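You operate a simulated robot arm through the tools that you are given. There is no shell and no other tool.

You are at the controls of a simulated robot arm. One attempt, no reset.

## Task
The long key sticks: brush lube on its guide strip, then work the key twice.
Fine: use the yellow brush and stand it back in its cup. A coat counts when it lies all over at full strength: go over it till it gets no stronger.

The check looks at the end state, three seconds after you hand in, the way a careful person would. Anything else that was tipped, shoved, dropped, spilled or broken makes it a failure.

## Robot
A 6-joint arm with a two-finger parallel gripper, fixed in place. Base frame: the origin is at the foot of the arm, x ahead of it, y to its left, z up; the work surface is at about z = 82. Units: cm, rad, N and s.
Its first joint turns from -2.897 to 2.897 rad. Payload 3.43 kg.
The TCP is the grasp point between the finger pads, 3.4 cm short of the fingertips. In the tool frame z runs along the fingers and y along their closing line. Largest opening 12.8 cm; finger width 2.4, thickness 1.2; the body of the gripper, 4.8 by 13 cm, starts 9.6 cm behind the TCP.
Orientation is that of the tool frame in the base frame, as a unit quaternion [w, x, y, z]. With the fingers straight down and closing along the base's y, the tool's x points along the base's -x, its y along +y and its z along -z.

## Interface
- The arm moves only by the tool play_rows. Its argument "plan" is a list that holds one entry, the list of rows, each a list of 7 numbers: the shift along the tool's x, y, z in units of 50 mm (1.0 is 50 mm), then the turn, a rotation vector about the tool's x, y, z in units of 5 degrees (1.0 is 5 degrees), then the closure, from 0 (fully open) to 1 (shut). In form: [[[tx, ty, tz, rx, ry, rz, claw], ...]]. A call has 1 to 20 rows; each row shifts and turns the commanded pose from where the row before left it, along the tool's axes as they then stand. A call with a number of a shift or a turn outside -1 to 1 is refused whole. Each row takes 0.2 s and may step no farther than 5 cm and 0.15 rad from the row before; otherwise, or with a gripper value out of range, the whole call is refused. A pose out of reach is approached as far as the arm can. The call stops where the force on the tool passes 40 N (or 10 N more than at its start, if that is more) or the arm is blocked; 0.2 s more then pass. The fingers move at their own pace (about 15.3 cm/s each) and stop on an object; they squeeze with about 33 N. The grip force told is the motor's: it shows also when the fingers shut on nothing. Time passes only in rows, and 0.2 s behind the last, so rows that do not move let the fingers close. It gives the time, the measured TCP pose, the force on the tool (base axes), the opening and the grip force at its end, in the units of the frame above (readings bear some noise), with the torque about the TCP (base axes, N m) and any sound that the robot's microphone picked up.
- Cameras (640 x 400 px; columns grow to the right, rows downward): "scene" is fixed at [39.17, -49.44, 150.77]; the picture's right is [0.88, -0.47, 0.00], its down [-0.19, -0.36, -0.91] and it looks along [0.43, 0.81, -0.41] (base axes); focal length 372 px, centre (320, 200). "wrist" rides on the gripper at [7.6, -1.1, -16] in the tool frame; the picture's right is [0.15, 0.99, 0.00], its down [-0.88, 0.13, -0.46] and it looks along [-0.45, 0.07, 0.89] (tool axes); focal length 234 px, centre (320, 200). There is no depth. A picture from a camera that has moved, and an enlarged one, comes with that camera's place and axes in the base frame and with its lens. The place of the scene camera against the robot may be out by one fixed shift of up to 1.8 cm in any direction.
- grab_frame(camera): a new picture of that camera. It takes no simulated time.
- zoom(camera, box): a new picture of the part [left, top, right, bottom] of that camera's present view, enlarged. It takes no simulated time.
- sign_off(): hands the job in; it is judged then, once.

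Nothing tells you positions but the pictures and the camera data. Unless the task says otherwise, let go and move clear before handing in.

The tools are called after "Call:" by a JSON object that holds its "fn" and its "kwargs". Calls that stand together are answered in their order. play_rows: Moves the arm, as the interface text tells. Its arguments: {"type":"object","properties":{"plan":{"type":"array","items":{"type":"array","items":{"type":"array","items":{"type":"number"}}}}},"required":["plan"]} The other tools are called the same way: grab_frame (camera) takes a picture; zoom (camera, box) takes an enlarged picture of a part of a camera's view; sign_off () hands the job in.

At the start:

```text
time: 0.0
tcp_pos: [65.58, 18.8, 117.16]
orientation: [0.003, 0.0, 1.0, 0.001]
force: [0.3, 0.0, 0.3]
wrist_torque: [-0.01, 0.03, 0.0]
gripper_width: 12.81
finger_force: 0.0
```

scene: 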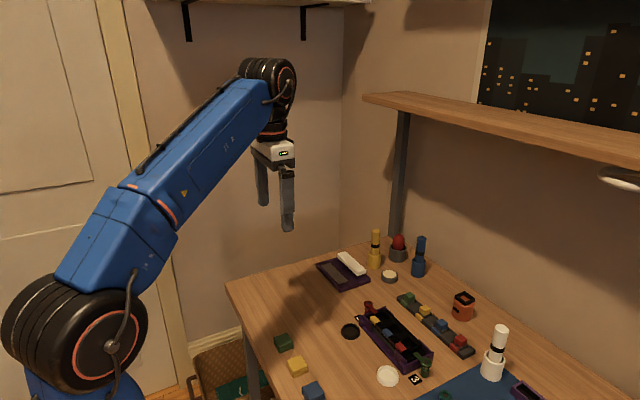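
wrist: 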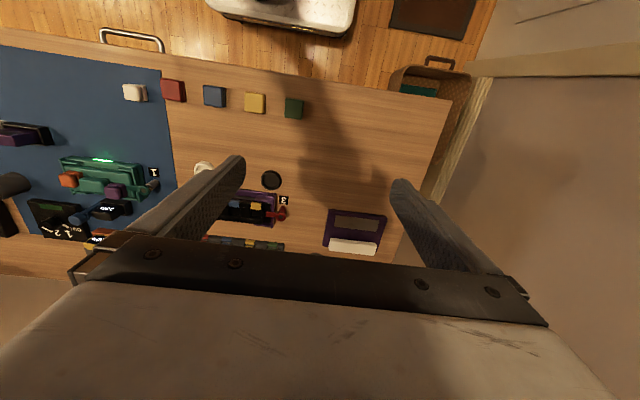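

I see a workbench with a yellow brush in a cup at the back, a purple tray with a white key (perhaps the long key), and several other devices. I'll look closer before moving.

Call:
{"fn": "zoom", "kwargs": {"camera": "scene", "box": [300, 220, 460, 320]}}

Call:
{"fn": "zoom", "kwargs": {"camera": "scene", "box": [320, 280, 560, 400]}}

Call:
{"fn": "zoom", "kwargs": {"camera": "wrist", "box": [190, 160, 420, 280]}}

Call:
{"fn": "zoom", "kwargs": {"camera": "wrist", "box": [0, 80, 200, 280]}}

```text
4.00 times, centred on (380, 270) of scene
camera zoom: at [39.17, -49.44, 150.77], right [0.88, -0.47, 0.0], down [-0.19, -0.36, -0.91], along [0.43, 0.81, -0.41], focal length 1487 px, centre (80, -80)
```

zoom: 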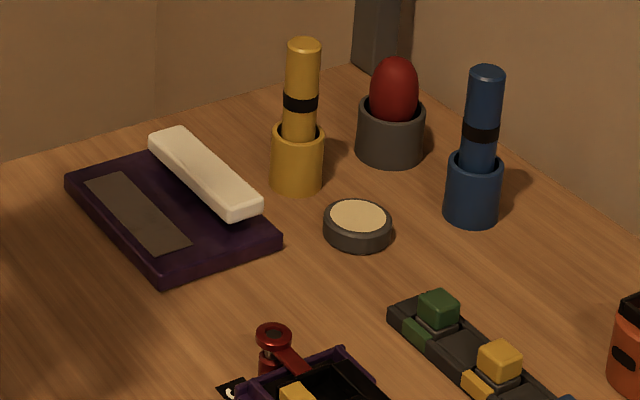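

```text
2.67 times, centred on (440, 340) of scene
camera zoom: at [39.17, -49.44, 150.77], right [0.88, -0.47, 0.0], down [-0.19, -0.36, -0.91], along [0.43, 0.81, -0.41], focal length 991 px, centre (0, -173)
```

zoom: 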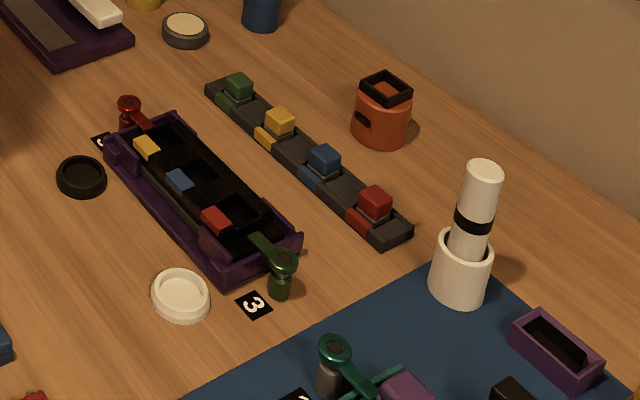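

```text
2.78 times, centred on (305, 220) of wrist
camera zoom: at [57.98, 17.6, 133.0], right [-0.15, 0.99, 0.0], down [0.88, 0.13, 0.46], along [0.45, 0.07, -0.89], focal length 652 px, centre (362, 144)
```

zoom: 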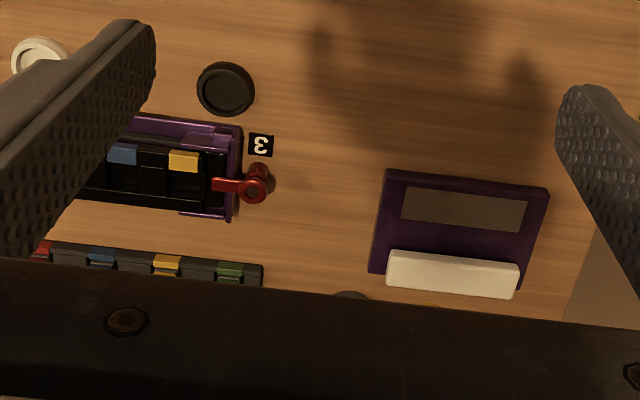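

```text
2.00 times, centred on (100, 180) of wrist
camera zoom: at [57.98, 17.6, 133.0], right [-0.15, 0.99, 0.0], down [0.88, 0.13, 0.46], along [0.45, 0.07, -0.89], focal length 468 px, centre (760, 240)
```

zoom: 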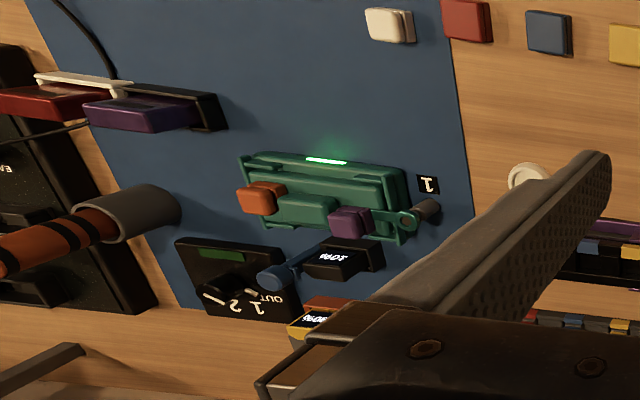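

The white bar on the purple base looks like the long key, with a grey strip beside it. The yellow brush stands in its cup near [102, 31]. I'll move the wrist camera closer at a safe height for a better look.

Call:
{"fn": "play_rows", "kwargs": {"plan": [[[-0.6, 0.25, 0, 0, 0, 0, 0], [-0.6, 0.25, 0, 0, 0, 0, 0], [-0.6, 0.25, 0, 0, 0, 0, 0], [-0.6, 0.25, 0, 0, 0, 0, 0], [-0.6, 0.25, 0, 0, 0, 0, 0], [0, 0, 0, 0, 0, 0, 0]]]}}

Call:
{"fn": "grab_frame", "kwargs": {"camera": "wrist"}}

Call:
{"fn": "grab_frame", "kwargs": {"camera": "scene"}}

```text
time: 1.4
tcp_pos: [80.04, 24.52, 114.07]
orientation: [0.005, 0.001, 1.0, 0.003]
force: [0.5, -0.1, 0.4]
wrist_torque: [0.0, 0.0, -0.04]
gripper_width: 12.76
finger_force: 0.1
out of reach, approached as far as the arm can: row 2, 3, 4, 5
```

```text
taken
camera wrist: at [72.25, 23.34, 129.94], right [-0.15, 0.99, 0.0], down [0.88, 0.13, 0.46], along [0.46, 0.07, -0.89], focal length 234 px, centre (320, 200)
```

wrist: 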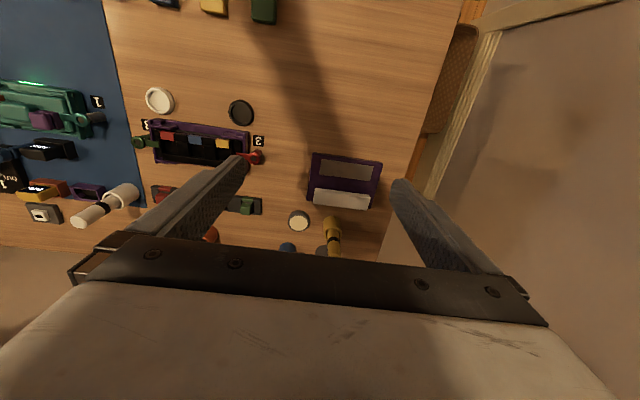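

```text
taken
```

scene: 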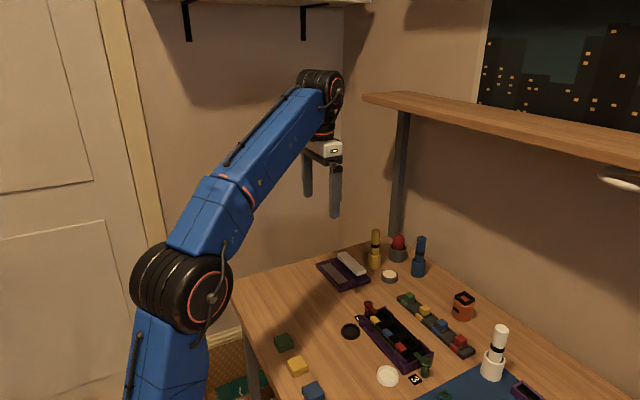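

The arm reached its limit at that height. From here the wrist camera sees the key module, a small dish and the yellow brush; I'll zoom in.

Call:
{"fn": "zoom", "kwargs": {"camera": "wrist", "box": [260, 140, 400, 260]}}

Call:
{"fn": "zoom", "kwargs": {"camera": "wrist", "box": [120, 70, 280, 220]}}

Call:
{"fn": "zoom", "kwargs": {"camera": "wrist", "box": [0, 70, 160, 240]}}

Call:
{"fn": "zoom", "kwargs": {"camera": "scene", "box": [310, 225, 400, 295]}}

```text
3.33 times, centred on (330, 200) of wrist
camera zoom: at [72.25, 23.34, 129.94], right [-0.15, 0.99, 0.0], down [0.88, 0.13, 0.46], along [0.46, 0.07, -0.89], focal length 781 px, centre (287, 200)
```

zoom: 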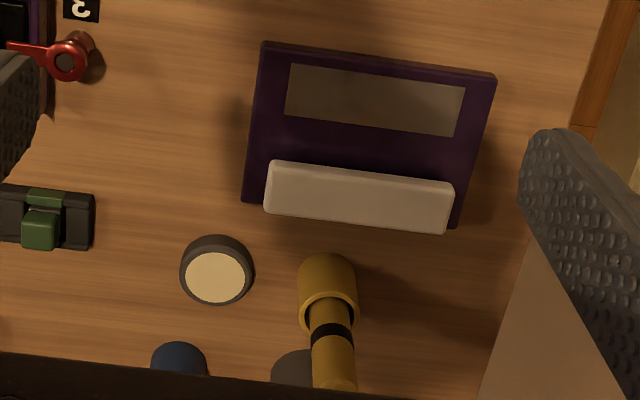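

```text
2.67 times, centred on (200, 145) of wrist
camera zoom: at [72.25, 23.34, 129.94], right [-0.15, 0.99, 0.0], down [0.88, 0.13, 0.46], along [0.46, 0.07, -0.89], focal length 624 px, centre (640, 347)
```

zoom: 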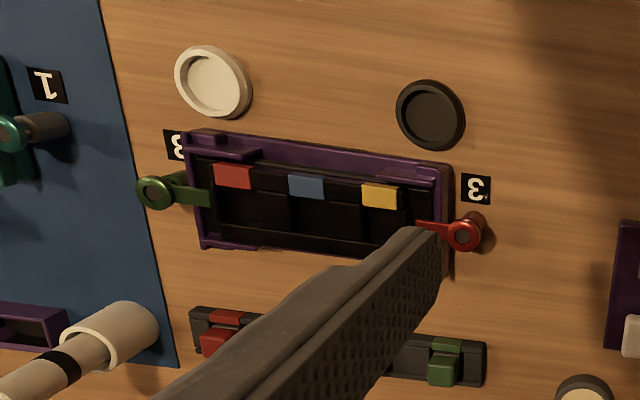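

```text
2.35 times, centred on (80, 155) of wrist
camera zoom: at [72.25, 23.34, 129.94], right [-0.15, 0.99, 0.0], down [0.88, 0.13, 0.46], along [0.46, 0.07, -0.89], focal length 551 px, centre (885, 306)
```

zoom: 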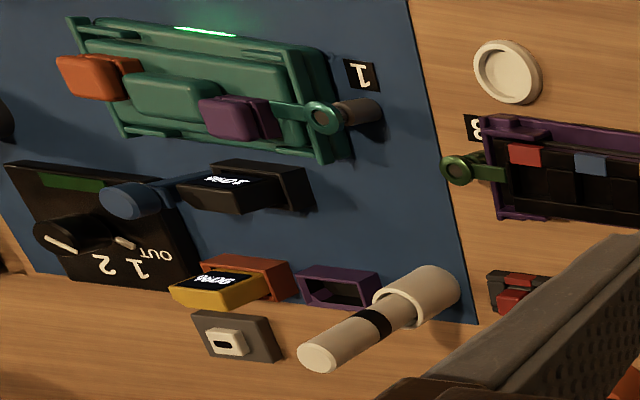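

```text
5.71 times, centred on (355, 260) of scene
camera zoom: at [39.17, -49.44, 150.77], right [0.88, -0.47, 0.0], down [-0.19, -0.36, -0.91], along [0.43, 0.81, -0.41], focal length 2124 px, centre (120, -143)
```

zoom: 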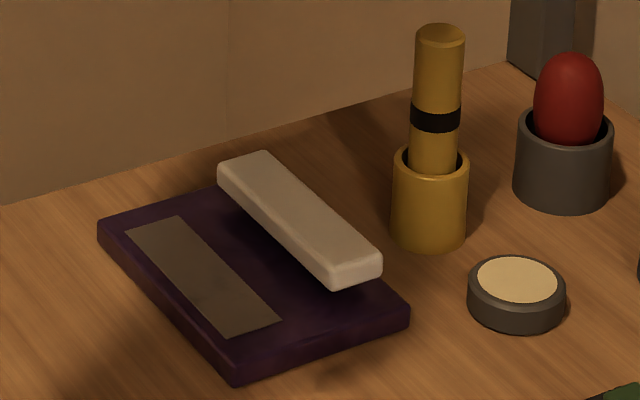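

The cream-filled dish beside the yellow brush looks like the lube pot (~[102.7, 22.7]), and the yellow cup is near [102, 30.7] with the brush top at z≈95. Both are beyond vertical-tool reach, so I'll tilt the tool outward about 40° first.

Call:
{"fn": "play_rows", "kwargs": {"plan": [[[0.2, 0, 0.4, 0, -1, 0, 0], [0, 0, 0.2, 0, -1, 0, 0], [0, 0, 0, 0, -1, 0, 0], [0, 0, 0, 0, -1, 0, 0], [0, 0, 0, 0, -1, 0, 0], [0, 0, 0, 0, -1, 0, 0], [0, 0, 0, 0, -1, 0, 0], [0, 0, 0, 0, -1, 0, 0], [0, 0, 0, 0, 0, 0, 0]]]}}

Call:
{"fn": "grab_frame", "kwargs": {"camera": "wrist"}}

Call:
{"fn": "grab_frame", "kwargs": {"camera": "scene"}}

```text
time: 3.4
tcp_pos: [79.05, 24.5, 110.97]
orientation: [0.344, 0.001, 0.939, 0.001]
force: [0.0, 0.2, 0.3]
wrist_torque: [0.0, 0.02, 0.0]
gripper_width: 12.77
finger_force: 0.0
```

```text
taken
camera wrist: at [62.86, 23.42, 118.26], right [-0.11, 0.99, -0.09], down [0.38, 0.13, 0.92], along [0.92, 0.07, -0.39], focal length 234 px, centre (320, 200)
```

wrist: 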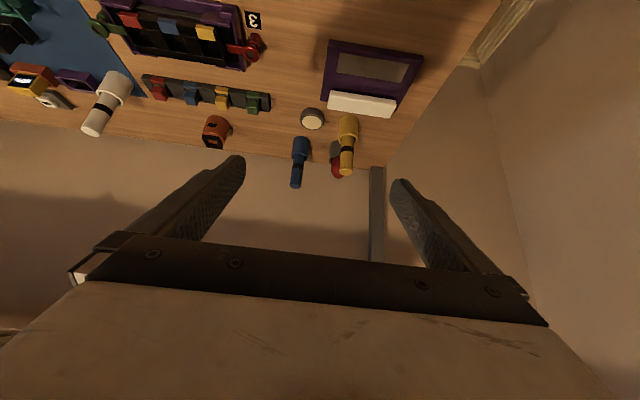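

```text
taken
```

scene: 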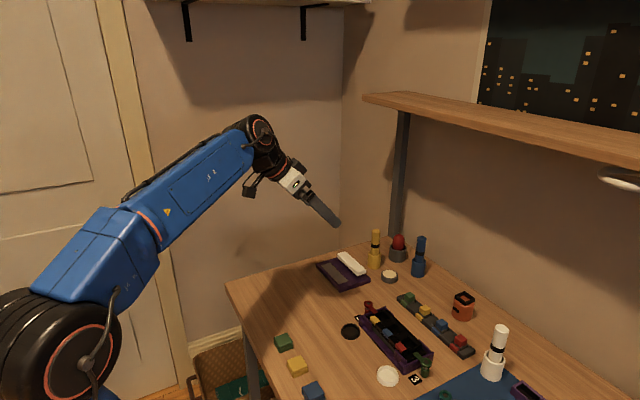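

Tilt is as intended. I'll zoom to refine the brush, pot and key positions from this new viewpoint.

Call:
{"fn": "zoom", "kwargs": {"camera": "wrist", "box": [280, 30, 440, 190]}}

Call:
{"fn": "zoom", "kwargs": {"camera": "wrist", "box": [290, 90, 390, 190]}}

```text
2.50 times, centred on (360, 110) of wrist
camera zoom: at [62.86, 23.42, 118.26], right [-0.11, 0.99, -0.09], down [0.38, 0.13, 0.92], along [0.92, 0.07, -0.39], focal length 585 px, centre (220, 425)
```

zoom: 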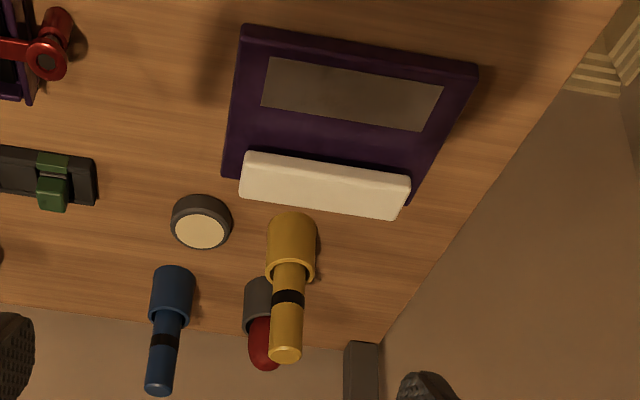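

```text
4.00 times, centred on (340, 140) of wrist
camera zoom: at [62.86, 23.42, 118.26], right [-0.11, 0.99, -0.09], down [0.38, 0.13, 0.92], along [0.92, 0.07, -0.39], focal length 937 px, centre (240, 440)
```

zoom: 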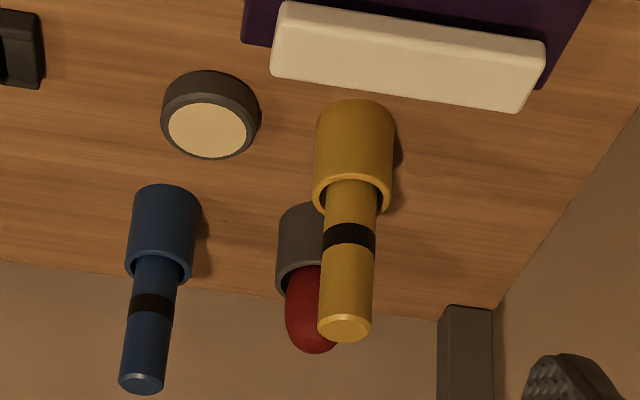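

Refined estimates: yellow brush axis ≈ [103.1, 31.0], rim z≈86.5, top z≈94.6; pot ≈ [102.9, 22.9], surface z≈83.6; strip x 86.7–90.0, y 26–37. I'll go to a pre-grasp point behind the brush along the tilted approach line.

Call:
{"fn": "play_rows", "kwargs": {"plan": [[[-0.245, 0.26, 0.722, 0, 0, 0, 0.4], [-0.245, 0.26, 0.722, 0, 0, 0, 0.4], [-0.245, 0.26, 0.722, 0, 0, 0, 0.4], [-0.245, 0.26, 0.722, 0, 0, 0, 0.4], [-0.245, 0.26, 0.722, 0, 0, 0, 0.4], [0, 0, 0, 0, 0, 0, 0.4]]]}}

Call:
{"fn": "grab_frame", "kwargs": {"camera": "wrist"}}

Call:
{"fn": "grab_frame", "kwargs": {"camera": "scene"}}

```text
time: 4.8
tcp_pos: [95.21, 31.14, 101.14]
orientation: [0.344, 0.0, 0.939, 0.001]
force: [0.2, 0.2, 0.2]
wrist_torque: [-0.06, 0.0, -0.02]
gripper_width: 7.68
finger_force: 0.0
```

```text
taken
camera wrist: at [79.07, 29.99, 108.32], right [-0.11, 0.99, -0.09], down [0.38, 0.13, 0.92], along [0.92, 0.07, -0.39], focal length 234 px, centre (320, 200)
```

wrist: 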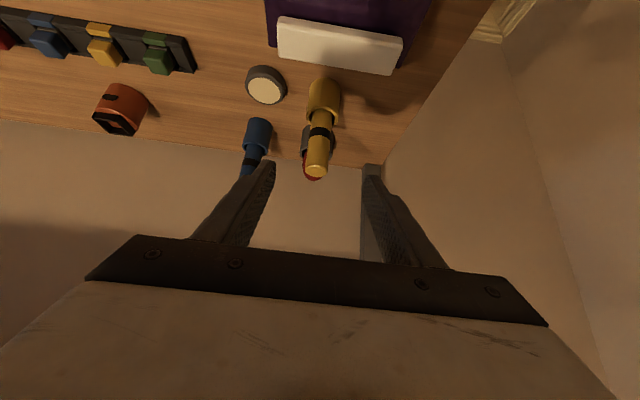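

```text
taken
```

scene: 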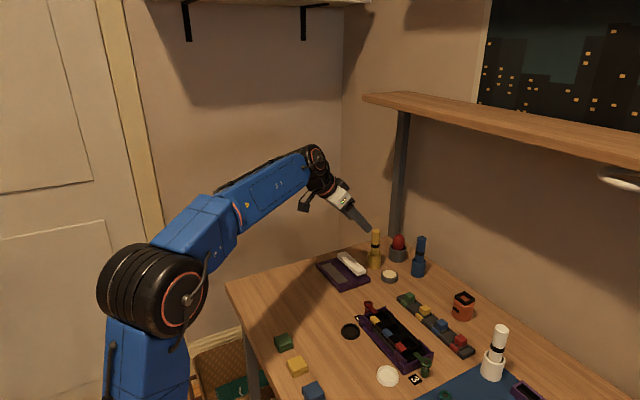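

Call:
{"fn": "zoom", "kwargs": {"camera": "wrist", "box": [240, 70, 400, 190]}}

Call:
{"fn": "zoom", "kwargs": {"camera": "scene", "box": [320, 180, 430, 280]}}

```text
3.33 times, centred on (320, 130) of wrist
camera zoom: at [79.07, 29.99, 108.32], right [-0.11, 0.99, -0.09], down [0.38, 0.13, 0.92], along [0.92, 0.07, -0.39], focal length 781 px, centre (320, 433)
```

zoom: 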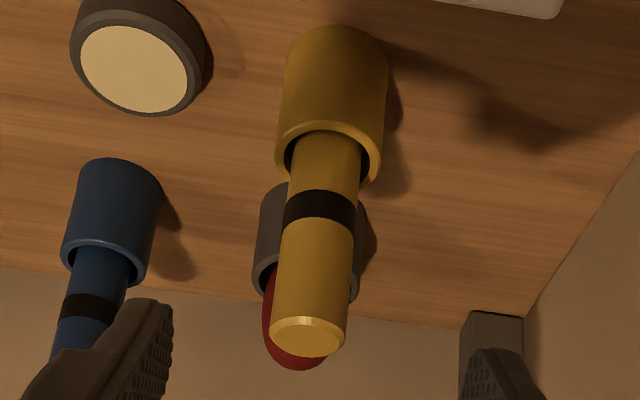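

```text
4.00 times, centred on (375, 230) of scene
camera zoom: at [39.17, -49.44, 150.77], right [0.88, -0.47, 0.0], down [-0.19, -0.36, -0.91], along [0.43, 0.81, -0.41], focal length 1487 px, centre (100, 80)
```

zoom: 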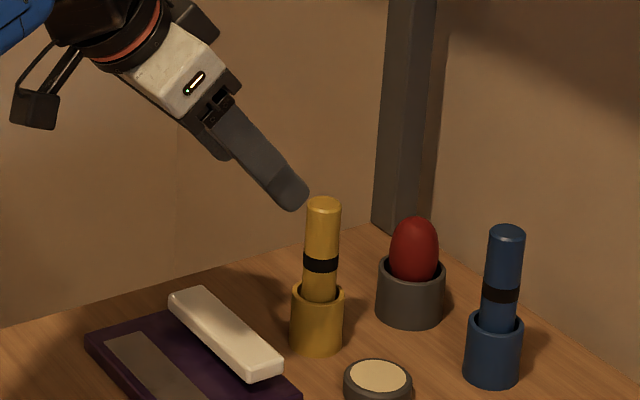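

Brush axis confirmed at about [103.0, 31.0] from this view. I'll advance along the tool axis so the fingers straddle the handle, then check.

Call:
{"fn": "play_rows", "kwargs": {"plan": [[[0.004, -0.005, 0.306, 0, 0, 0, 0.4], [0.004, -0.005, 0.306, 0, 0, 0, 0.4], [0.004, -0.005, 0.306, 0, 0, 0, 0.4], [0.004, -0.005, 0.306, 0, 0, 0, 0.4], [0.004, -0.005, 0.306, 0, 0, 0, 0.4], [0.004, -0.005, 0.306, 0, 0, 0, 0.4], [0.004, -0.005, 0.306, 0, 0, 0, 0.4], [0.004, -0.005, 0.306, 0, 0, 0, 0.4], [0, 0, 0, 0, 0, 0, 0.4]]]}}

Call:
{"fn": "grab_frame", "kwargs": {"camera": "wrist"}}

Call:
{"fn": "zoom", "kwargs": {"camera": "scene", "box": [320, 180, 430, 280]}}

```text
time: 6.8
tcp_pos: [103.06, 30.78, 91.76]
orientation: [0.344, 0.001, 0.939, 0.001]
force: [1.1, 0.9, 0.1]
wrist_torque: [0.01, 0.02, -0.02]
gripper_width: 7.67
finger_force: 0.1
```

```text
taken
camera wrist: at [86.94, 29.75, 98.94], right [-0.11, 0.99, -0.09], down [0.38, 0.13, 0.92], along [0.92, 0.07, -0.39], focal length 234 px, centre (320, 200)
```

wrist: 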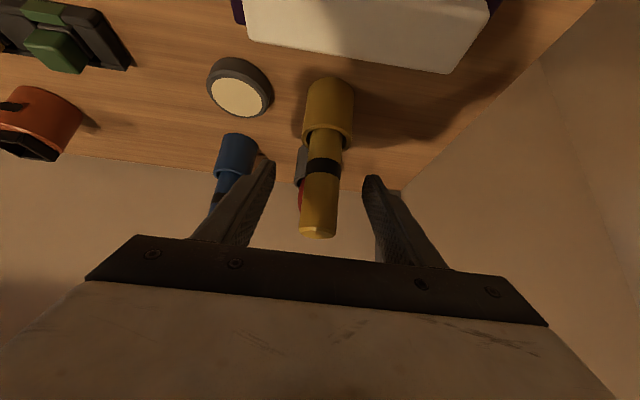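

```text
4.00 times, centred on (375, 230) of scene
camera zoom: at [39.17, -49.44, 150.77], right [0.88, -0.47, 0.0], down [-0.19, -0.36, -0.91], along [0.43, 0.81, -0.41], focal length 1487 px, centre (100, 80)
```

zoom: 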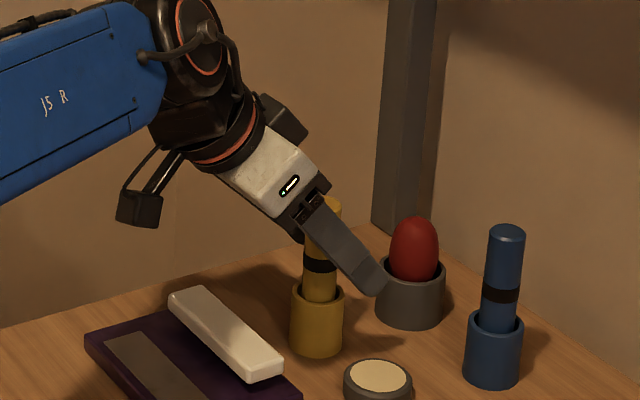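

The handle is centred between the fingers with clearance. I'll close gradually.

Call:
{"fn": "play_rows", "kwargs": {"plan": [[[0, 0.01, 0, 0, 0, 0, 0.5], [0, 0, 0, 0, 0, 0, 0.6], [0, 0, 0, 0, 0, 0, 0.66], [0, 0, 0, 0, 0, 0, 0.7], [0, 0, 0, 0, 0, 0, 0.74], [0, 0, 0, 0, 0, 0, 0.78], [0, 0, 0, 0, 0, 0, 0.82], [0, 0, 0, 0, 0, 0, 0.9], [0, 0, 0, 0, 0, 0, 1], [0, 0, 0, 0, 0, 0, 1]]]}}

Call:
{"fn": "grab_frame", "kwargs": {"camera": "wrist"}}

Call:
{"fn": "zoom", "kwargs": {"camera": "scene", "box": [320, 180, 430, 280]}}

```text
time: 9.0
tcp_pos: [103.12, 30.93, 91.77]
orientation: [0.343, 0.001, 0.939, 0.001]
force: [0.5, -0.6, 0.5]
wrist_torque: [0.01, 0.0, -0.02]
gripper_width: 2.46
finger_force: 32.4
```

```text
taken
camera wrist: at [86.94, 29.77, 98.96], right [-0.11, 0.99, -0.09], down [0.38, 0.13, 0.92], along [0.92, 0.07, -0.39], focal length 234 px, centre (320, 200)
```

wrist: 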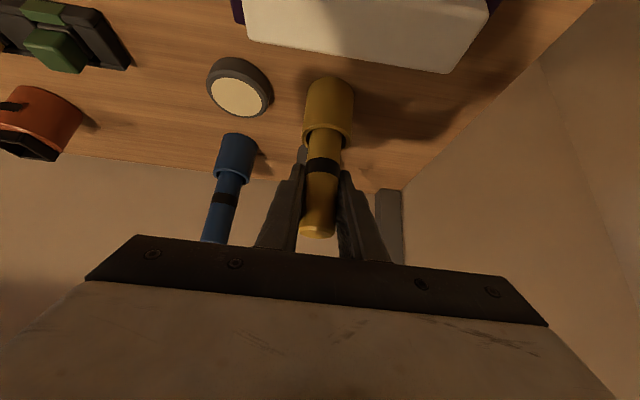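

```text
4.00 times, centred on (375, 230) of scene
camera zoom: at [39.17, -49.44, 150.77], right [0.88, -0.47, 0.0], down [-0.19, -0.36, -0.91], along [0.43, 0.81, -0.41], focal length 1487 px, centre (100, 80)
```

zoom: 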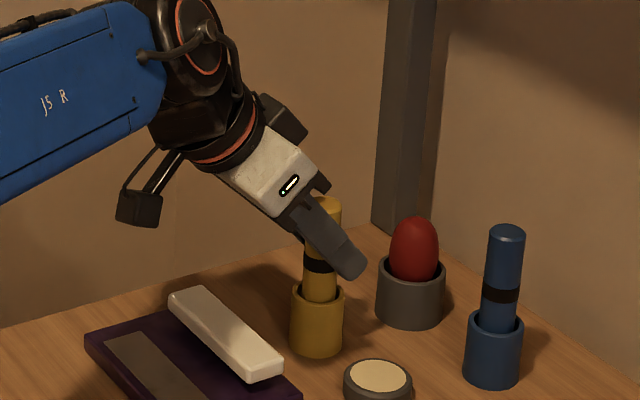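

The handle is gripped (2.46 cm, 32 N). Now I'll lift straight up in base z.

Call:
{"fn": "play_rows", "kwargs": {"plan": [[[-0.0646, 0, -0.0763, 0, 0, 0, 1], [-0.0646, 0, -0.0763, 0, 0, 0, 1], [-0.129, 0, -0.1527, 0, 0, 0, 1], [-0.129, 0, -0.1527, 0, 0, 0, 1], [-0.129, 0, -0.1527, 0, 0, 0, 1], [-0.129, 0, -0.1527, 0, 0, 0, 1], [-0.129, 0, -0.1527, 0, 0, 0, 1], [-0.129, 0, -0.1527, 0, 0, 0, 1], [-0.129, 0, -0.1527, 0, 0, 0, 1], [-0.129, 0, -0.1527, 0, 0, 0, 1], [0, 0, 0, 0, 0, 0, 1]]]}}

Call:
{"fn": "grab_frame", "kwargs": {"camera": "wrist"}}

Call:
{"fn": "zoom", "kwargs": {"camera": "scene", "box": [320, 180, 430, 280]}}

```text
time: 11.4
tcp_pos: [103.12, 30.92, 100.81]
orientation: [0.343, 0.0, 0.939, 0.002]
force: [0.5, 1.1, -0.7]
wrist_torque: [0.0, -0.01, -0.03]
gripper_width: 2.48
finger_force: 33.5
```

```text
taken
camera wrist: at [87.05, 29.79, 108.05], right [-0.11, 0.99, -0.09], down [0.38, 0.13, 0.92], along [0.92, 0.07, -0.39], focal length 234 px, centre (320, 200)
```

wrist: 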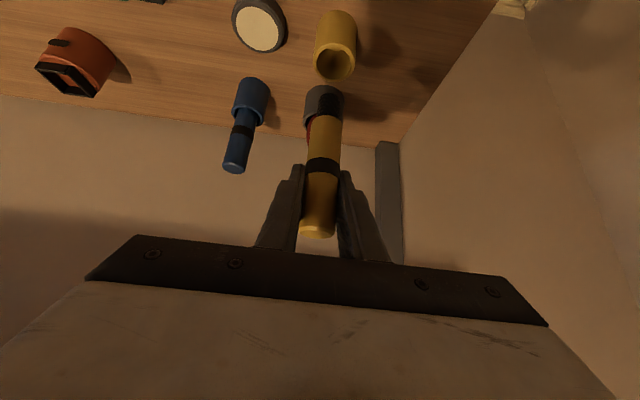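

```text
4.00 times, centred on (375, 230) of scene
camera zoom: at [39.17, -49.44, 150.77], right [0.88, -0.47, 0.0], down [-0.19, -0.36, -0.91], along [0.43, 0.81, -0.41], focal length 1487 px, centre (100, 80)
```

zoom: 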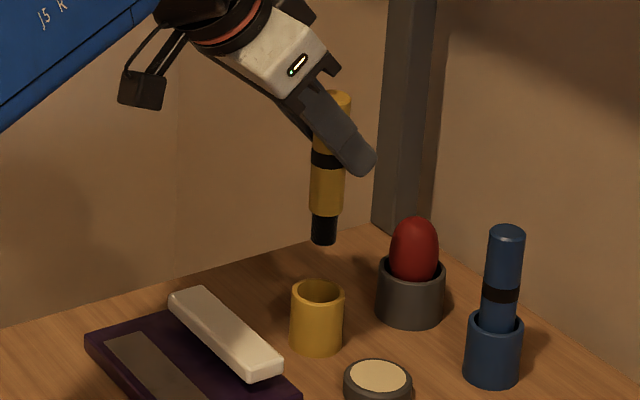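

The brush is out: dark bristles about 2 cm wide, with the tip roughly 9.1 cm below the TCP. I'll look closely at the bristles and the pot before dipping.

Call:
{"fn": "zoom", "kwargs": {"camera": "wrist", "box": [220, 0, 380, 130]}}

Call:
{"fn": "zoom", "kwargs": {"camera": "scene", "box": [375, 215, 415, 290]}}

Call:
{"fn": "zoom", "kwargs": {"camera": "scene", "box": [385, 190, 425, 215]}}

```text
3.08 times, centred on (300, 65) of wrist
camera zoom: at [87.05, 29.79, 108.05], right [-0.11, 0.99, -0.09], down [0.38, 0.13, 0.92], along [0.92, 0.07, -0.39], focal length 720 px, centre (382, 615)
```

zoom: 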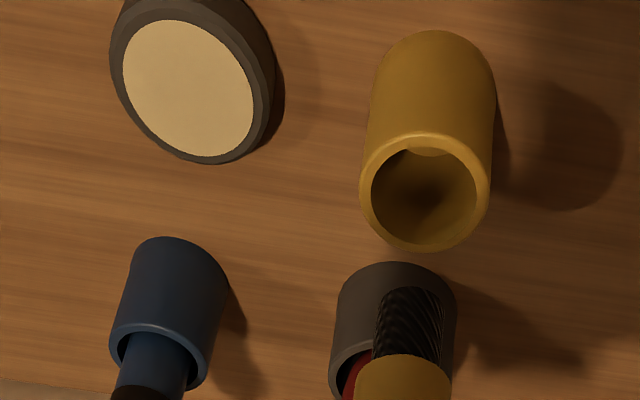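

```text
5.33 times, centred on (395, 252) of scene
camera zoom: at [39.17, -49.44, 150.77], right [0.88, -0.47, 0.0], down [-0.19, -0.36, -0.91], along [0.43, 0.81, -0.41], focal length 1983 px, centre (-80, -80)
```

zoom: 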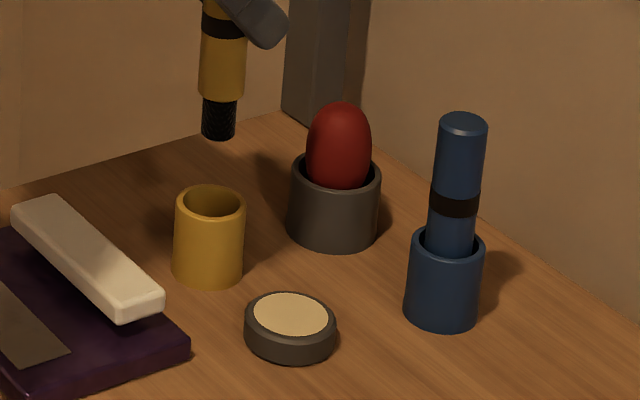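

```text
16.00 times, centred on (405, 202) of scene
camera zoom: at [39.17, -49.44, 150.77], right [0.88, -0.47, 0.0], down [-0.19, -0.36, -0.91], along [0.43, 0.81, -0.41], focal length 5948 px, centre (-1040, 160)
```

zoom: 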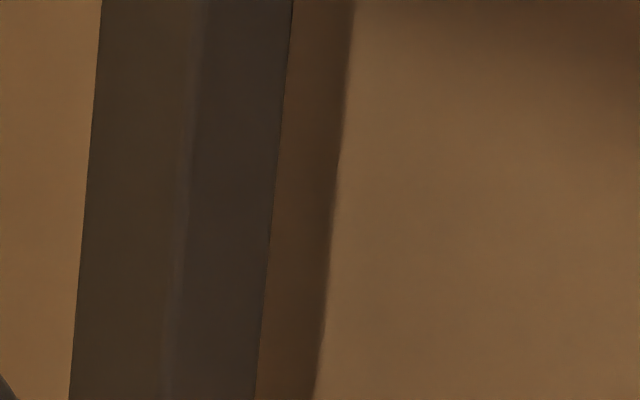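

Dry dark bristles; pot centre re-measured at [102.9, 22.9]. I'll move over the pot, then descend close to its surface.

Call:
{"fn": "play_rows", "kwargs": {"plan": [[[0, -0.4, 0, 0, 0, 0, 1], [0, -0.4, 0, 0, 0, 0, 1], [0, -0.4, 0, 0, 0, 0, 1], [0, -0.41, 0, 0, 0, 0, 1], [0.129, 0, 0.1527, 0, 0, 0, 1], [0.129, 0, 0.1527, 0, 0, 0, 1], [0.129, 0, 0.1527, 0, 0, 0, 1], [0.129, 0, 0.1527, 0, 0, 0, 1], [0.129, 0, 0.1527, 0, 0, 0, 1], [0.129, 0, 0.1527, 0, 0, 0, 1], [0.0, 0, 0.0, 0, 0, 0, 1]]]}}

Call:
{"fn": "grab_frame", "kwargs": {"camera": "wrist"}}

Call:
{"fn": "zoom", "kwargs": {"camera": "scene", "box": [340, 200, 440, 290]}}

```text
time: 13.8
tcp_pos: [102.96, 22.87, 94.7]
orientation: [0.344, 0.001, 0.939, 0.001]
force: [0.1, 0.4, -0.2]
wrist_torque: [0.01, 0.01, -0.04]
gripper_width: 2.48
finger_force: 32.8
```

```text
taken
camera wrist: at [86.92, 21.76, 101.96], right [-0.11, 0.99, -0.09], down [0.38, 0.13, 0.92], along [0.92, 0.07, -0.39], focal length 234 px, centre (320, 200)
```

wrist: 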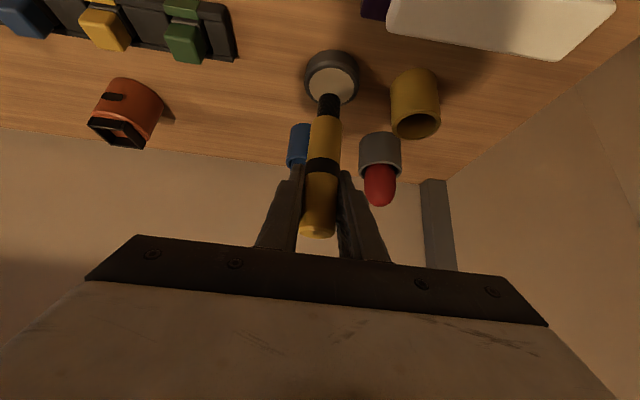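

```text
4.44 times, centred on (390, 245) of scene
camera zoom: at [39.17, -49.44, 150.77], right [0.88, -0.47, 0.0], down [-0.19, -0.36, -0.91], along [0.43, 0.81, -0.41], focal length 1652 px, centre (9, 0)
```

zoom: 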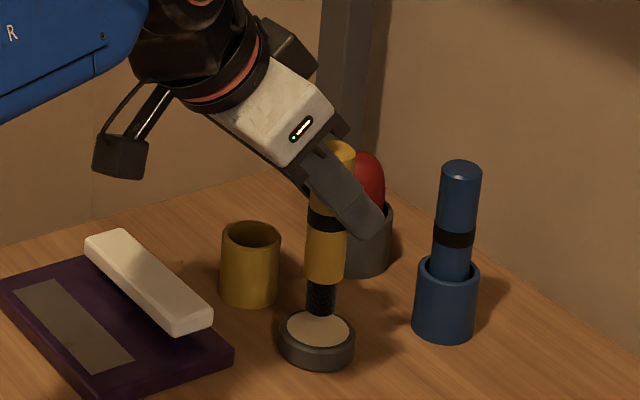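

The tip is just above the cream. I'll descend in small steps until it touches the lube.

Call:
{"fn": "play_rows", "kwargs": {"plan": [[[0.0388, 0, 0.0458, 0, 0, 0, 1], [0.0388, 0, 0.0458, 0, 0, 0, 1], [0.0388, 0, 0.0458, 0, 0, 0, 1], [0.0388, 0, 0.0458, 0, 0, 0, 1], [0.0388, 0, 0.0458, 0, 0, 0, 1], [0.0388, 0, 0.0458, 0, 0, 0, 1]]]}}

Call:
{"fn": "zoom", "kwargs": {"camera": "scene", "box": [360, 230, 420, 290]}}

Call:
{"fn": "zoom", "kwargs": {"camera": "wrist", "box": [280, 40, 400, 130]}}

```text
time: 15.2
tcp_pos: [103.05, 22.86, 93.07]
orientation: [0.346, 0.001, 0.938, 0.0]
force: [-0.9, 0.0, 9.1]
wrist_torque: [0.1, 0.08, -0.05]
gripper_width: 2.46
finger_force: 33.1
```

```text
6.67 times, centred on (390, 260) of scene
camera zoom: at [39.17, -49.44, 150.77], right [0.88, -0.47, 0.0], down [-0.19, -0.36, -0.91], along [0.43, 0.81, -0.41], focal length 2478 px, centre (-147, -200)
```

zoom: 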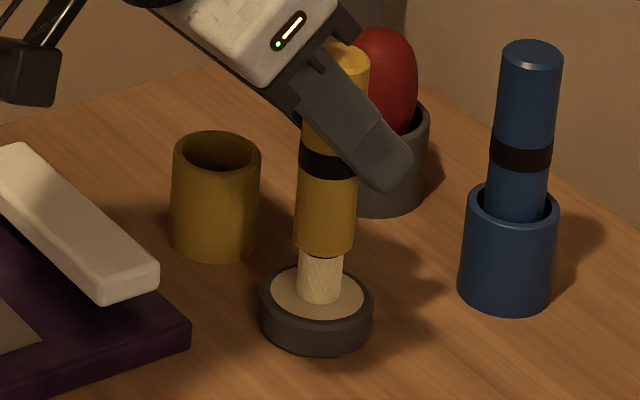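

```text
4.44 times, centred on (340, 85) of wrist
camera zoom: at [86.91, 21.74, 100.31], right [-0.11, 0.99, -0.09], down [0.38, 0.13, 0.92], along [0.92, 0.07, -0.39], focal length 1041 px, centre (231, 711)
```

zoom: 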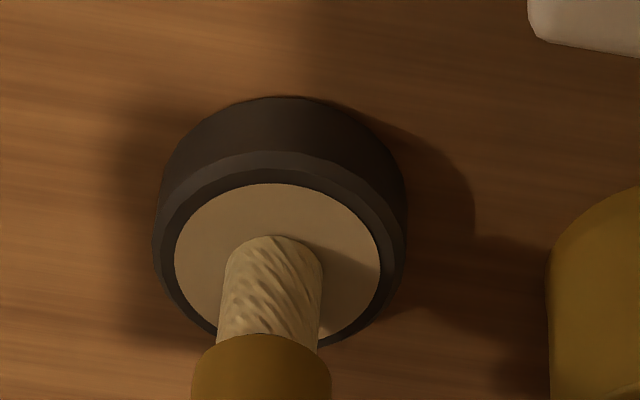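

The bristles have turned cream: loaded. Now I'll lift clear, carry the brush over the key to the near-right end of the strip, and check from above.

Call:
{"fn": "play_rows", "kwargs": {"plan": [[[-0.0646, 0, -0.0763, 0, 0, 0, 1], [-0.129, 0, -0.1527, 0, 0, 0, 1], [-0.1776, 0, -0.21, 0, 0, 0, 1], [-0.1776, 0, -0.21, 0, 0, 0, 1], [-0.1776, 0, -0.21, 0, 0, 0, 1], [0.295, 0.094, -0.2495, 0, 0, 0, 1], [0.295, 0.094, -0.2495, 0, 0, 0, 1], [0.295, 0.094, -0.2495, 0, 0, 0, 1], [0.295, 0.094, -0.2495, 0, 0, 0, 1], [0.295, 0.094, -0.2495, 0, 0, 0, 1], [0.295, 0.094, -0.2495, 0, 0, 0, 1], [0.295, 0.094, -0.2495, 0, 0, 0, 1], [0.295, 0.094, -0.2495, 0, 0, 0, 1], [0, 0, 0, 0, 0, 0, 1]]]}}

Call:
{"fn": "grab_frame", "kwargs": {"camera": "wrist"}}

Call:
{"fn": "zoom", "kwargs": {"camera": "scene", "box": [290, 200, 410, 300]}}

```text
time: 18.2
tcp_pos: [87.65, 26.65, 98.65]
orientation: [0.343, 0.001, 0.939, 0.001]
force: [-0.1, 0.0, -0.9]
wrist_torque: [-0.01, -0.01, 0.0]
gripper_width: 2.5
finger_force: 32.9
```

```text
taken
camera wrist: at [71.52, 25.44, 105.86], right [-0.11, 0.99, -0.09], down [0.38, 0.13, 0.92], along [0.92, 0.07, -0.39], focal length 234 px, centre (320, 200)
```

wrist: 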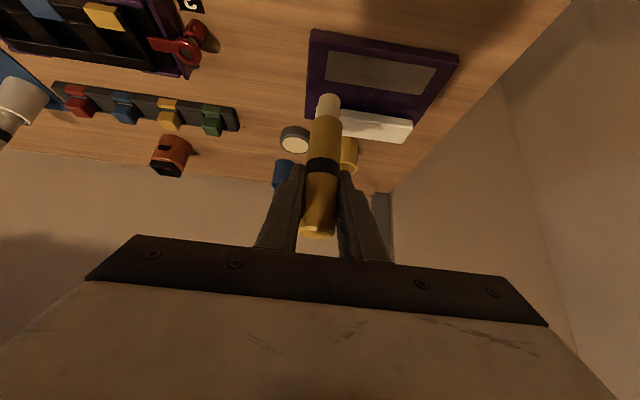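

```text
4.00 times, centred on (350, 250) of scene
camera zoom: at [39.17, -49.44, 150.77], right [0.88, -0.47, 0.0], down [-0.19, -0.36, -0.91], along [0.43, 0.81, -0.41], focal length 1487 px, centre (200, 0)
```

zoom: 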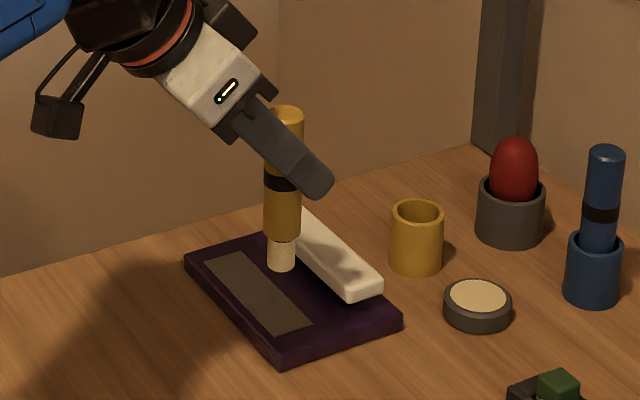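

Call:
{"fn": "zoom", "kwargs": {"camera": "wrist", "box": [290, 20, 470, 150]}}

```text
3.08 times, centred on (380, 85) of wrist
camera zoom: at [71.52, 25.44, 105.86], right [-0.11, 0.99, -0.09], down [0.38, 0.13, 0.92], along [0.92, 0.07, -0.39], focal length 720 px, centre (135, 554)
```

zoom: 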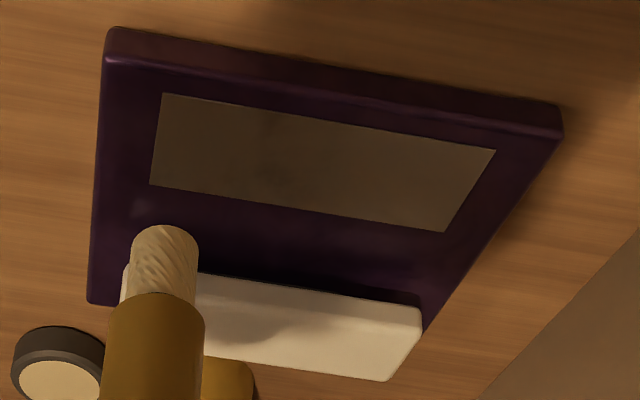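

Strip re-measured: x 86.85–90.25, y 25.95–37.0, surface z≈83.4; the brush is about 2 cm wide. I'll descend at the near-right corner and find contact gently.

Call:
{"fn": "play_rows", "kwargs": {"plan": [[[-0.023, -0.07, 0.0194, 0, 0, 0, 1], [0.168, 0, 0.1985, 0, 0, 0, 1], [0.168, 0, 0.1985, 0, 0, 0, 1], [0.168, 0, 0.1985, 0, 0, 0, 1], [0.168, 0, 0.1985, 0, 0, 0, 1], [0.0258, 0, 0.0305, 0, 0, 0, 1], [0.0258, 0, 0.0305, 0, 0, 0, 1], [0, 0, 0, 0, 0, 0, 1]]]}}

Call:
{"fn": "zoom", "kwargs": {"camera": "wrist", "box": [290, 20, 470, 150]}}

Call:
{"fn": "zoom", "kwargs": {"camera": "scene", "box": [310, 220, 410, 300]}}

```text
time: 20.0
tcp_pos: [87.85, 26.29, 93.02]
orientation: [0.343, 0.001, 0.939, 0.001]
force: [1.3, -0.1, 2.7]
wrist_torque: [-0.04, -0.04, -0.01]
gripper_width: 2.48
finger_force: 32.7
```

```text
3.08 times, centred on (380, 85) of wrist
camera zoom: at [71.64, 25.17, 100.19], right [-0.11, 0.99, -0.09], down [0.38, 0.13, 0.92], along [0.92, 0.07, -0.39], focal length 720 px, centre (135, 554)
```

zoom: 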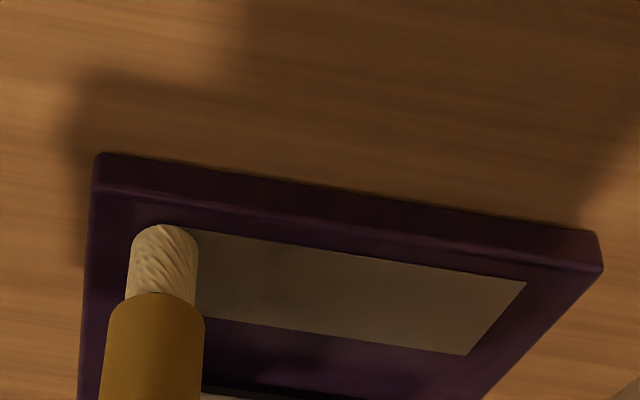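

```text
5.00 times, centred on (360, 260) of scene
camera zoom: at [39.17, -49.44, 150.77], right [0.88, -0.47, 0.0], down [-0.19, -0.36, -0.91], along [0.43, 0.81, -0.41], focal length 1859 px, centre (120, -100)
```

zoom: 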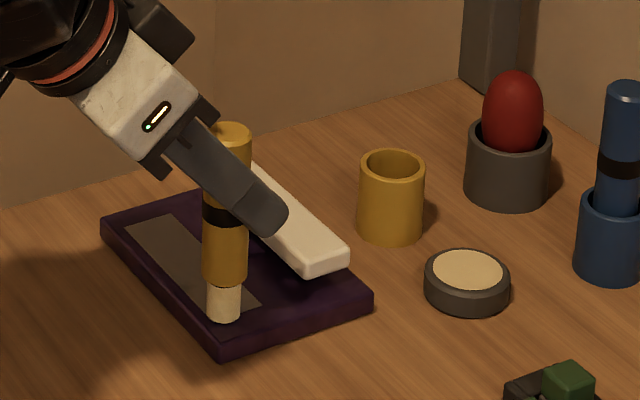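

Light contact (2.7 N) at TCP z≈93.0, right at the corner. I'll press slightly and stroke along +y.

Call:
{"fn": "play_rows", "kwargs": {"plan": [[[0.0129, 0, 0.0153, 0, 0, 0, 1], [0, 0.16, 0, 0, 0, 0, 1], [0, 0.16, 0, 0, 0, 0, 1], [0, 0.16, 0, 0, 0, 0, 1], [0, 0.16, 0, 0, 0, 0, 1], [0, 0.16, 0, 0, 0, 0, 1], [0, 0.16, 0, 0, 0, 0, 1], [0, 0.16, 0, 0, 0, 0, 1], [0, 0.16, 0, 0, 0, 0, 1], [0, 0.16, 0, 0, 0, 0, 1], [0, 0.16, 0, 0, 0, 0, 1], [0, 0.16, 0, 0, 0, 0, 1], [0, 0.16, 0, 0, 0, 0, 1], [0, 0.16, 0, 0, 0, 0, 1], [0, 0, 0, 0, 0, 0, 1]]]}}

Call:
{"fn": "grab_frame", "kwargs": {"camera": "wrist"}}

Call:
{"fn": "zoom", "kwargs": {"camera": "scene", "box": [310, 220, 410, 300]}}

```text
time: 23.2
tcp_pos: [87.79, 36.64, 92.89]
orientation: [0.344, 0.0, 0.939, 0.002]
force: [0.7, -3.0, 9.6]
wrist_torque: [-0.3, -0.03, 0.0]
gripper_width: 2.49
finger_force: 33.3
```

```text
taken
camera wrist: at [71.6, 35.61, 100.18], right [-0.11, 0.99, -0.09], down [0.38, 0.13, 0.92], along [0.92, 0.07, -0.39], focal length 234 px, centre (320, 200)
```

wrist: 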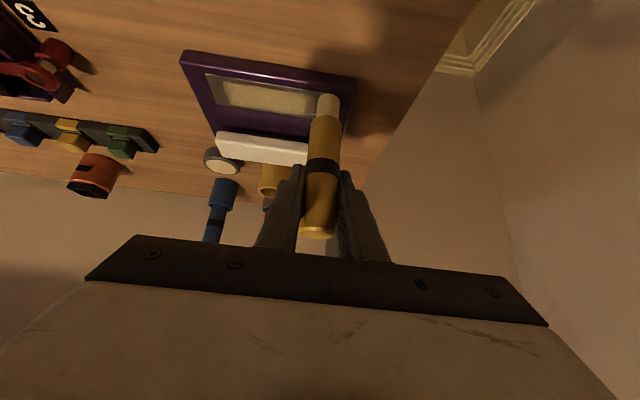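

```text
5.00 times, centred on (360, 260) of scene
camera zoom: at [39.17, -49.44, 150.77], right [0.88, -0.47, 0.0], down [-0.19, -0.36, -0.91], along [0.43, 0.81, -0.41], focal length 1859 px, centre (120, -100)
```

zoom: 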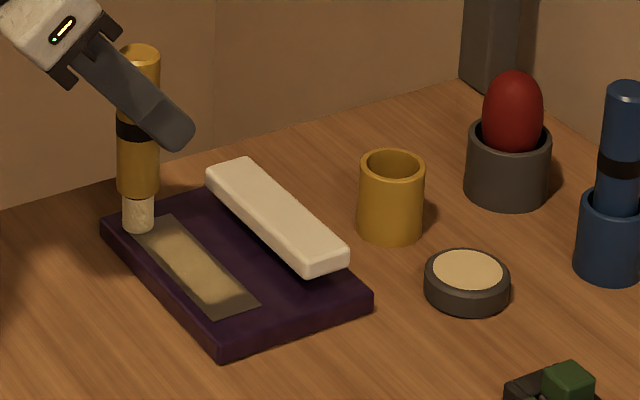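

Call:
{"fn": "zoom", "kwargs": {"camera": "wrist", "box": [170, 40, 370, 165]}}

Call:
{"fn": "zoom", "kwargs": {"camera": "scene", "box": [325, 255, 375, 290]}}

```text
3.20 times, centred on (270, 102) of wrist
camera zoom: at [71.6, 35.61, 100.18], right [-0.11, 0.99, -0.09], down [0.38, 0.13, 0.92], along [0.92, 0.07, -0.39], focal length 749 px, centre (480, 512)
```

zoom: 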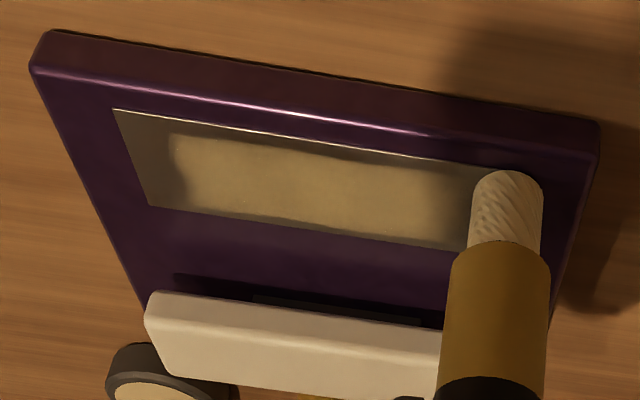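

```text
11.43 times, centred on (350, 272) of scene
camera zoom: at [39.17, -49.44, 150.77], right [0.88, -0.47, 0.0], down [-0.19, -0.36, -0.91], along [0.43, 0.81, -0.41], focal length 4249 px, centre (-23, -629)
```

zoom: 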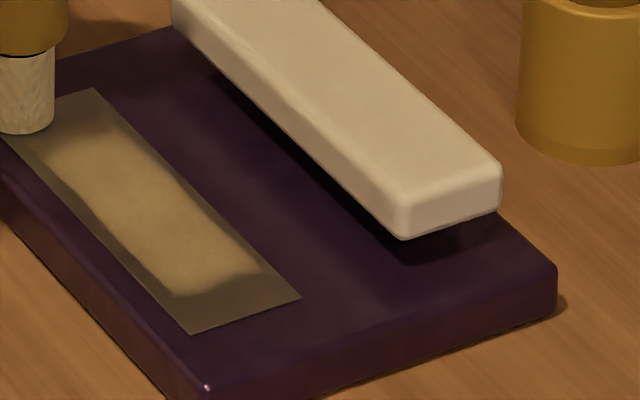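

The coat is building up along the first stroke. I'll continue with strokes at the middle and far x positions.

Call:
{"fn": "play_rows", "kwargs": {"plan": [[[0, 0.02, 0, 0, 0, 0, 1], [-0.065, 0, 0.055, 0, 0, 0, 1], [-0.065, 0, 0.055, 0, 0, 0, 1], [0, -0.164, 0, 0, 0, 0, 1], [0, -0.164, 0, 0, 0, 0, 1], [0, -0.164, 0, 0, 0, 0, 1], [0, -0.164, 0, 0, 0, 0, 1], [0, -0.164, 0, 0, 0, 0, 1], [0, -0.164, 0, 0, 0, 0, 1], [0, -0.164, 0, 0, 0, 0, 1], [0, -0.164, 0, 0, 0, 0, 1], [0, -0.164, 0, 0, 0, 0, 1], [0, -0.164, 0, 0, 0, 0, 1], [0, -0.164, 0, 0, 0, 0, 1], [0, -0.164, 0, 0, 0, 0, 1], [0, -0.164, 0, 0, 0, 0, 1], [0, 0, 0, 0, 0, 0, 1]]]}}

Call:
{"fn": "zoom", "kwargs": {"camera": "wrist", "box": [290, 40, 490, 165]}}

Call:
{"fn": "zoom", "kwargs": {"camera": "scene", "box": [325, 255, 375, 290]}}

```text
time: 26.8
tcp_pos: [88.57, 26.21, 92.9]
orientation: [0.345, 0.001, 0.939, 0.001]
force: [0.3, 3.9, 17.0]
wrist_torque: [0.32, 0.04, -0.01]
gripper_width: 2.46
finger_force: 33.1
```

```text
3.20 times, centred on (390, 102) of wrist
camera zoom: at [72.41, 25.04, 100.13], right [-0.11, 0.99, -0.09], down [0.38, 0.13, 0.92], along [0.92, 0.07, -0.39], focal length 749 px, centre (96, 512)
```

zoom: 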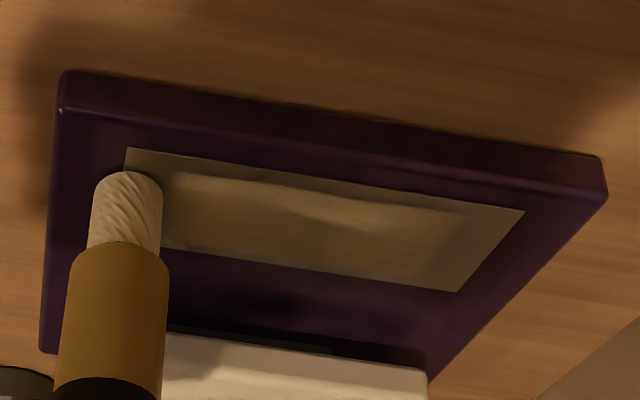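

```text
11.43 times, centred on (350, 272) of scene
camera zoom: at [39.17, -49.44, 150.77], right [0.88, -0.47, 0.0], down [-0.19, -0.36, -0.91], along [0.43, 0.81, -0.41], focal length 4249 px, centre (-23, -629)
```

zoom: 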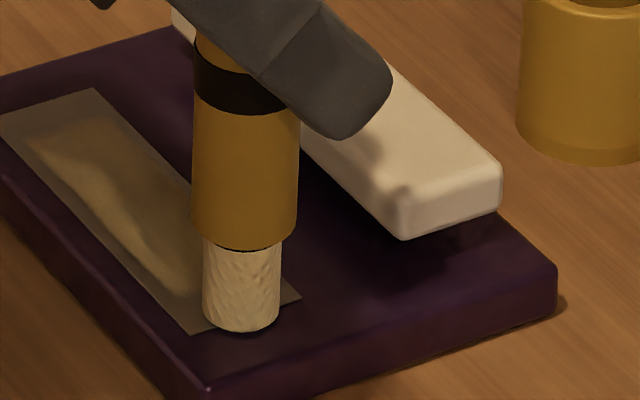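

Call:
{"fn": "play_rows", "kwargs": {"plan": [[[-0.0065, -0.02, -0.0076, 0, 0, 0, 1], [-0.069, 0, 0.0585, 0, 0, 0, 1], [-0.069, 0, 0.0585, 0, 0, 0, 1], [0, 0.164, 0, 0, 0, 0, 1], [0, 0.164, 0, 0, 0, 0, 1], [0, 0.164, 0, 0, 0, 0, 1], [0, 0.164, 0, 0, 0, 0, 1], [0, 0.164, 0, 0, 0, 0, 1], [0, 0.164, 0, 0, 0, 0, 1], [0, 0.164, 0, 0, 0, 0, 1], [0, 0.164, 0, 0, 0, 0, 1], [0, 0.164, 0, 0, 0, 0, 1], [0, 0.164, 0, 0, 0, 0, 1], [0, 0.164, 0, 0, 0, 0, 1], [0, 0.164, 0, 0, 0, 0, 1], [0, 0.164, 0, 0, 0, 0, 1], [0, 0, 0, 0, 0, 0, 1]]]}}

Call:
{"fn": "zoom", "kwargs": {"camera": "wrist", "box": [170, 40, 370, 165]}}

Call:
{"fn": "zoom", "kwargs": {"camera": "scene", "box": [325, 255, 375, 290]}}

```text
time: 30.4
tcp_pos: [89.29, 36.67, 92.84]
orientation: [0.343, 0.0, 0.939, 0.001]
force: [0.0, -0.9, -0.3]
wrist_torque: [0.0, 0.04, 0.0]
gripper_width: 2.49
finger_force: 33.2
```

```text
3.20 times, centred on (270, 102) of wrist
camera zoom: at [73.27, 35.57, 100.16], right [-0.11, 0.99, -0.09], down [0.38, 0.13, 0.92], along [0.92, 0.07, -0.39], focal length 749 px, centre (480, 512)
```

zoom: 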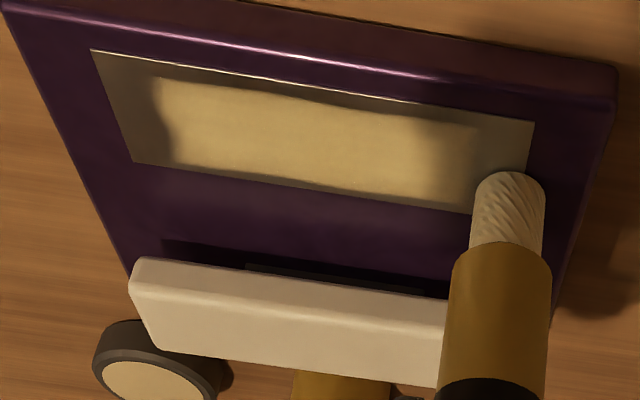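

```text
11.43 times, centred on (350, 272) of scene
camera zoom: at [39.17, -49.44, 150.77], right [0.88, -0.47, 0.0], down [-0.19, -0.36, -0.91], along [0.43, 0.81, -0.41], focal length 4249 px, centre (-23, -629)
```

zoom: 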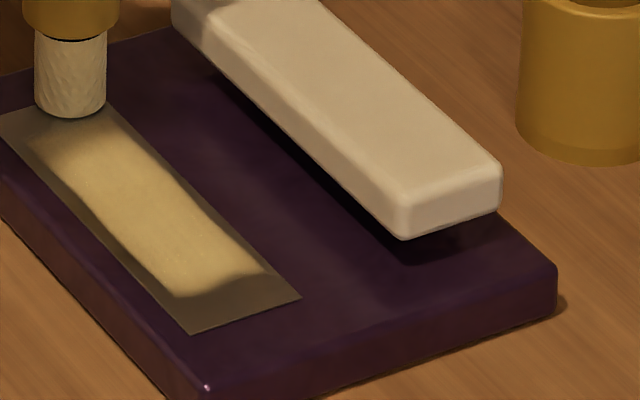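

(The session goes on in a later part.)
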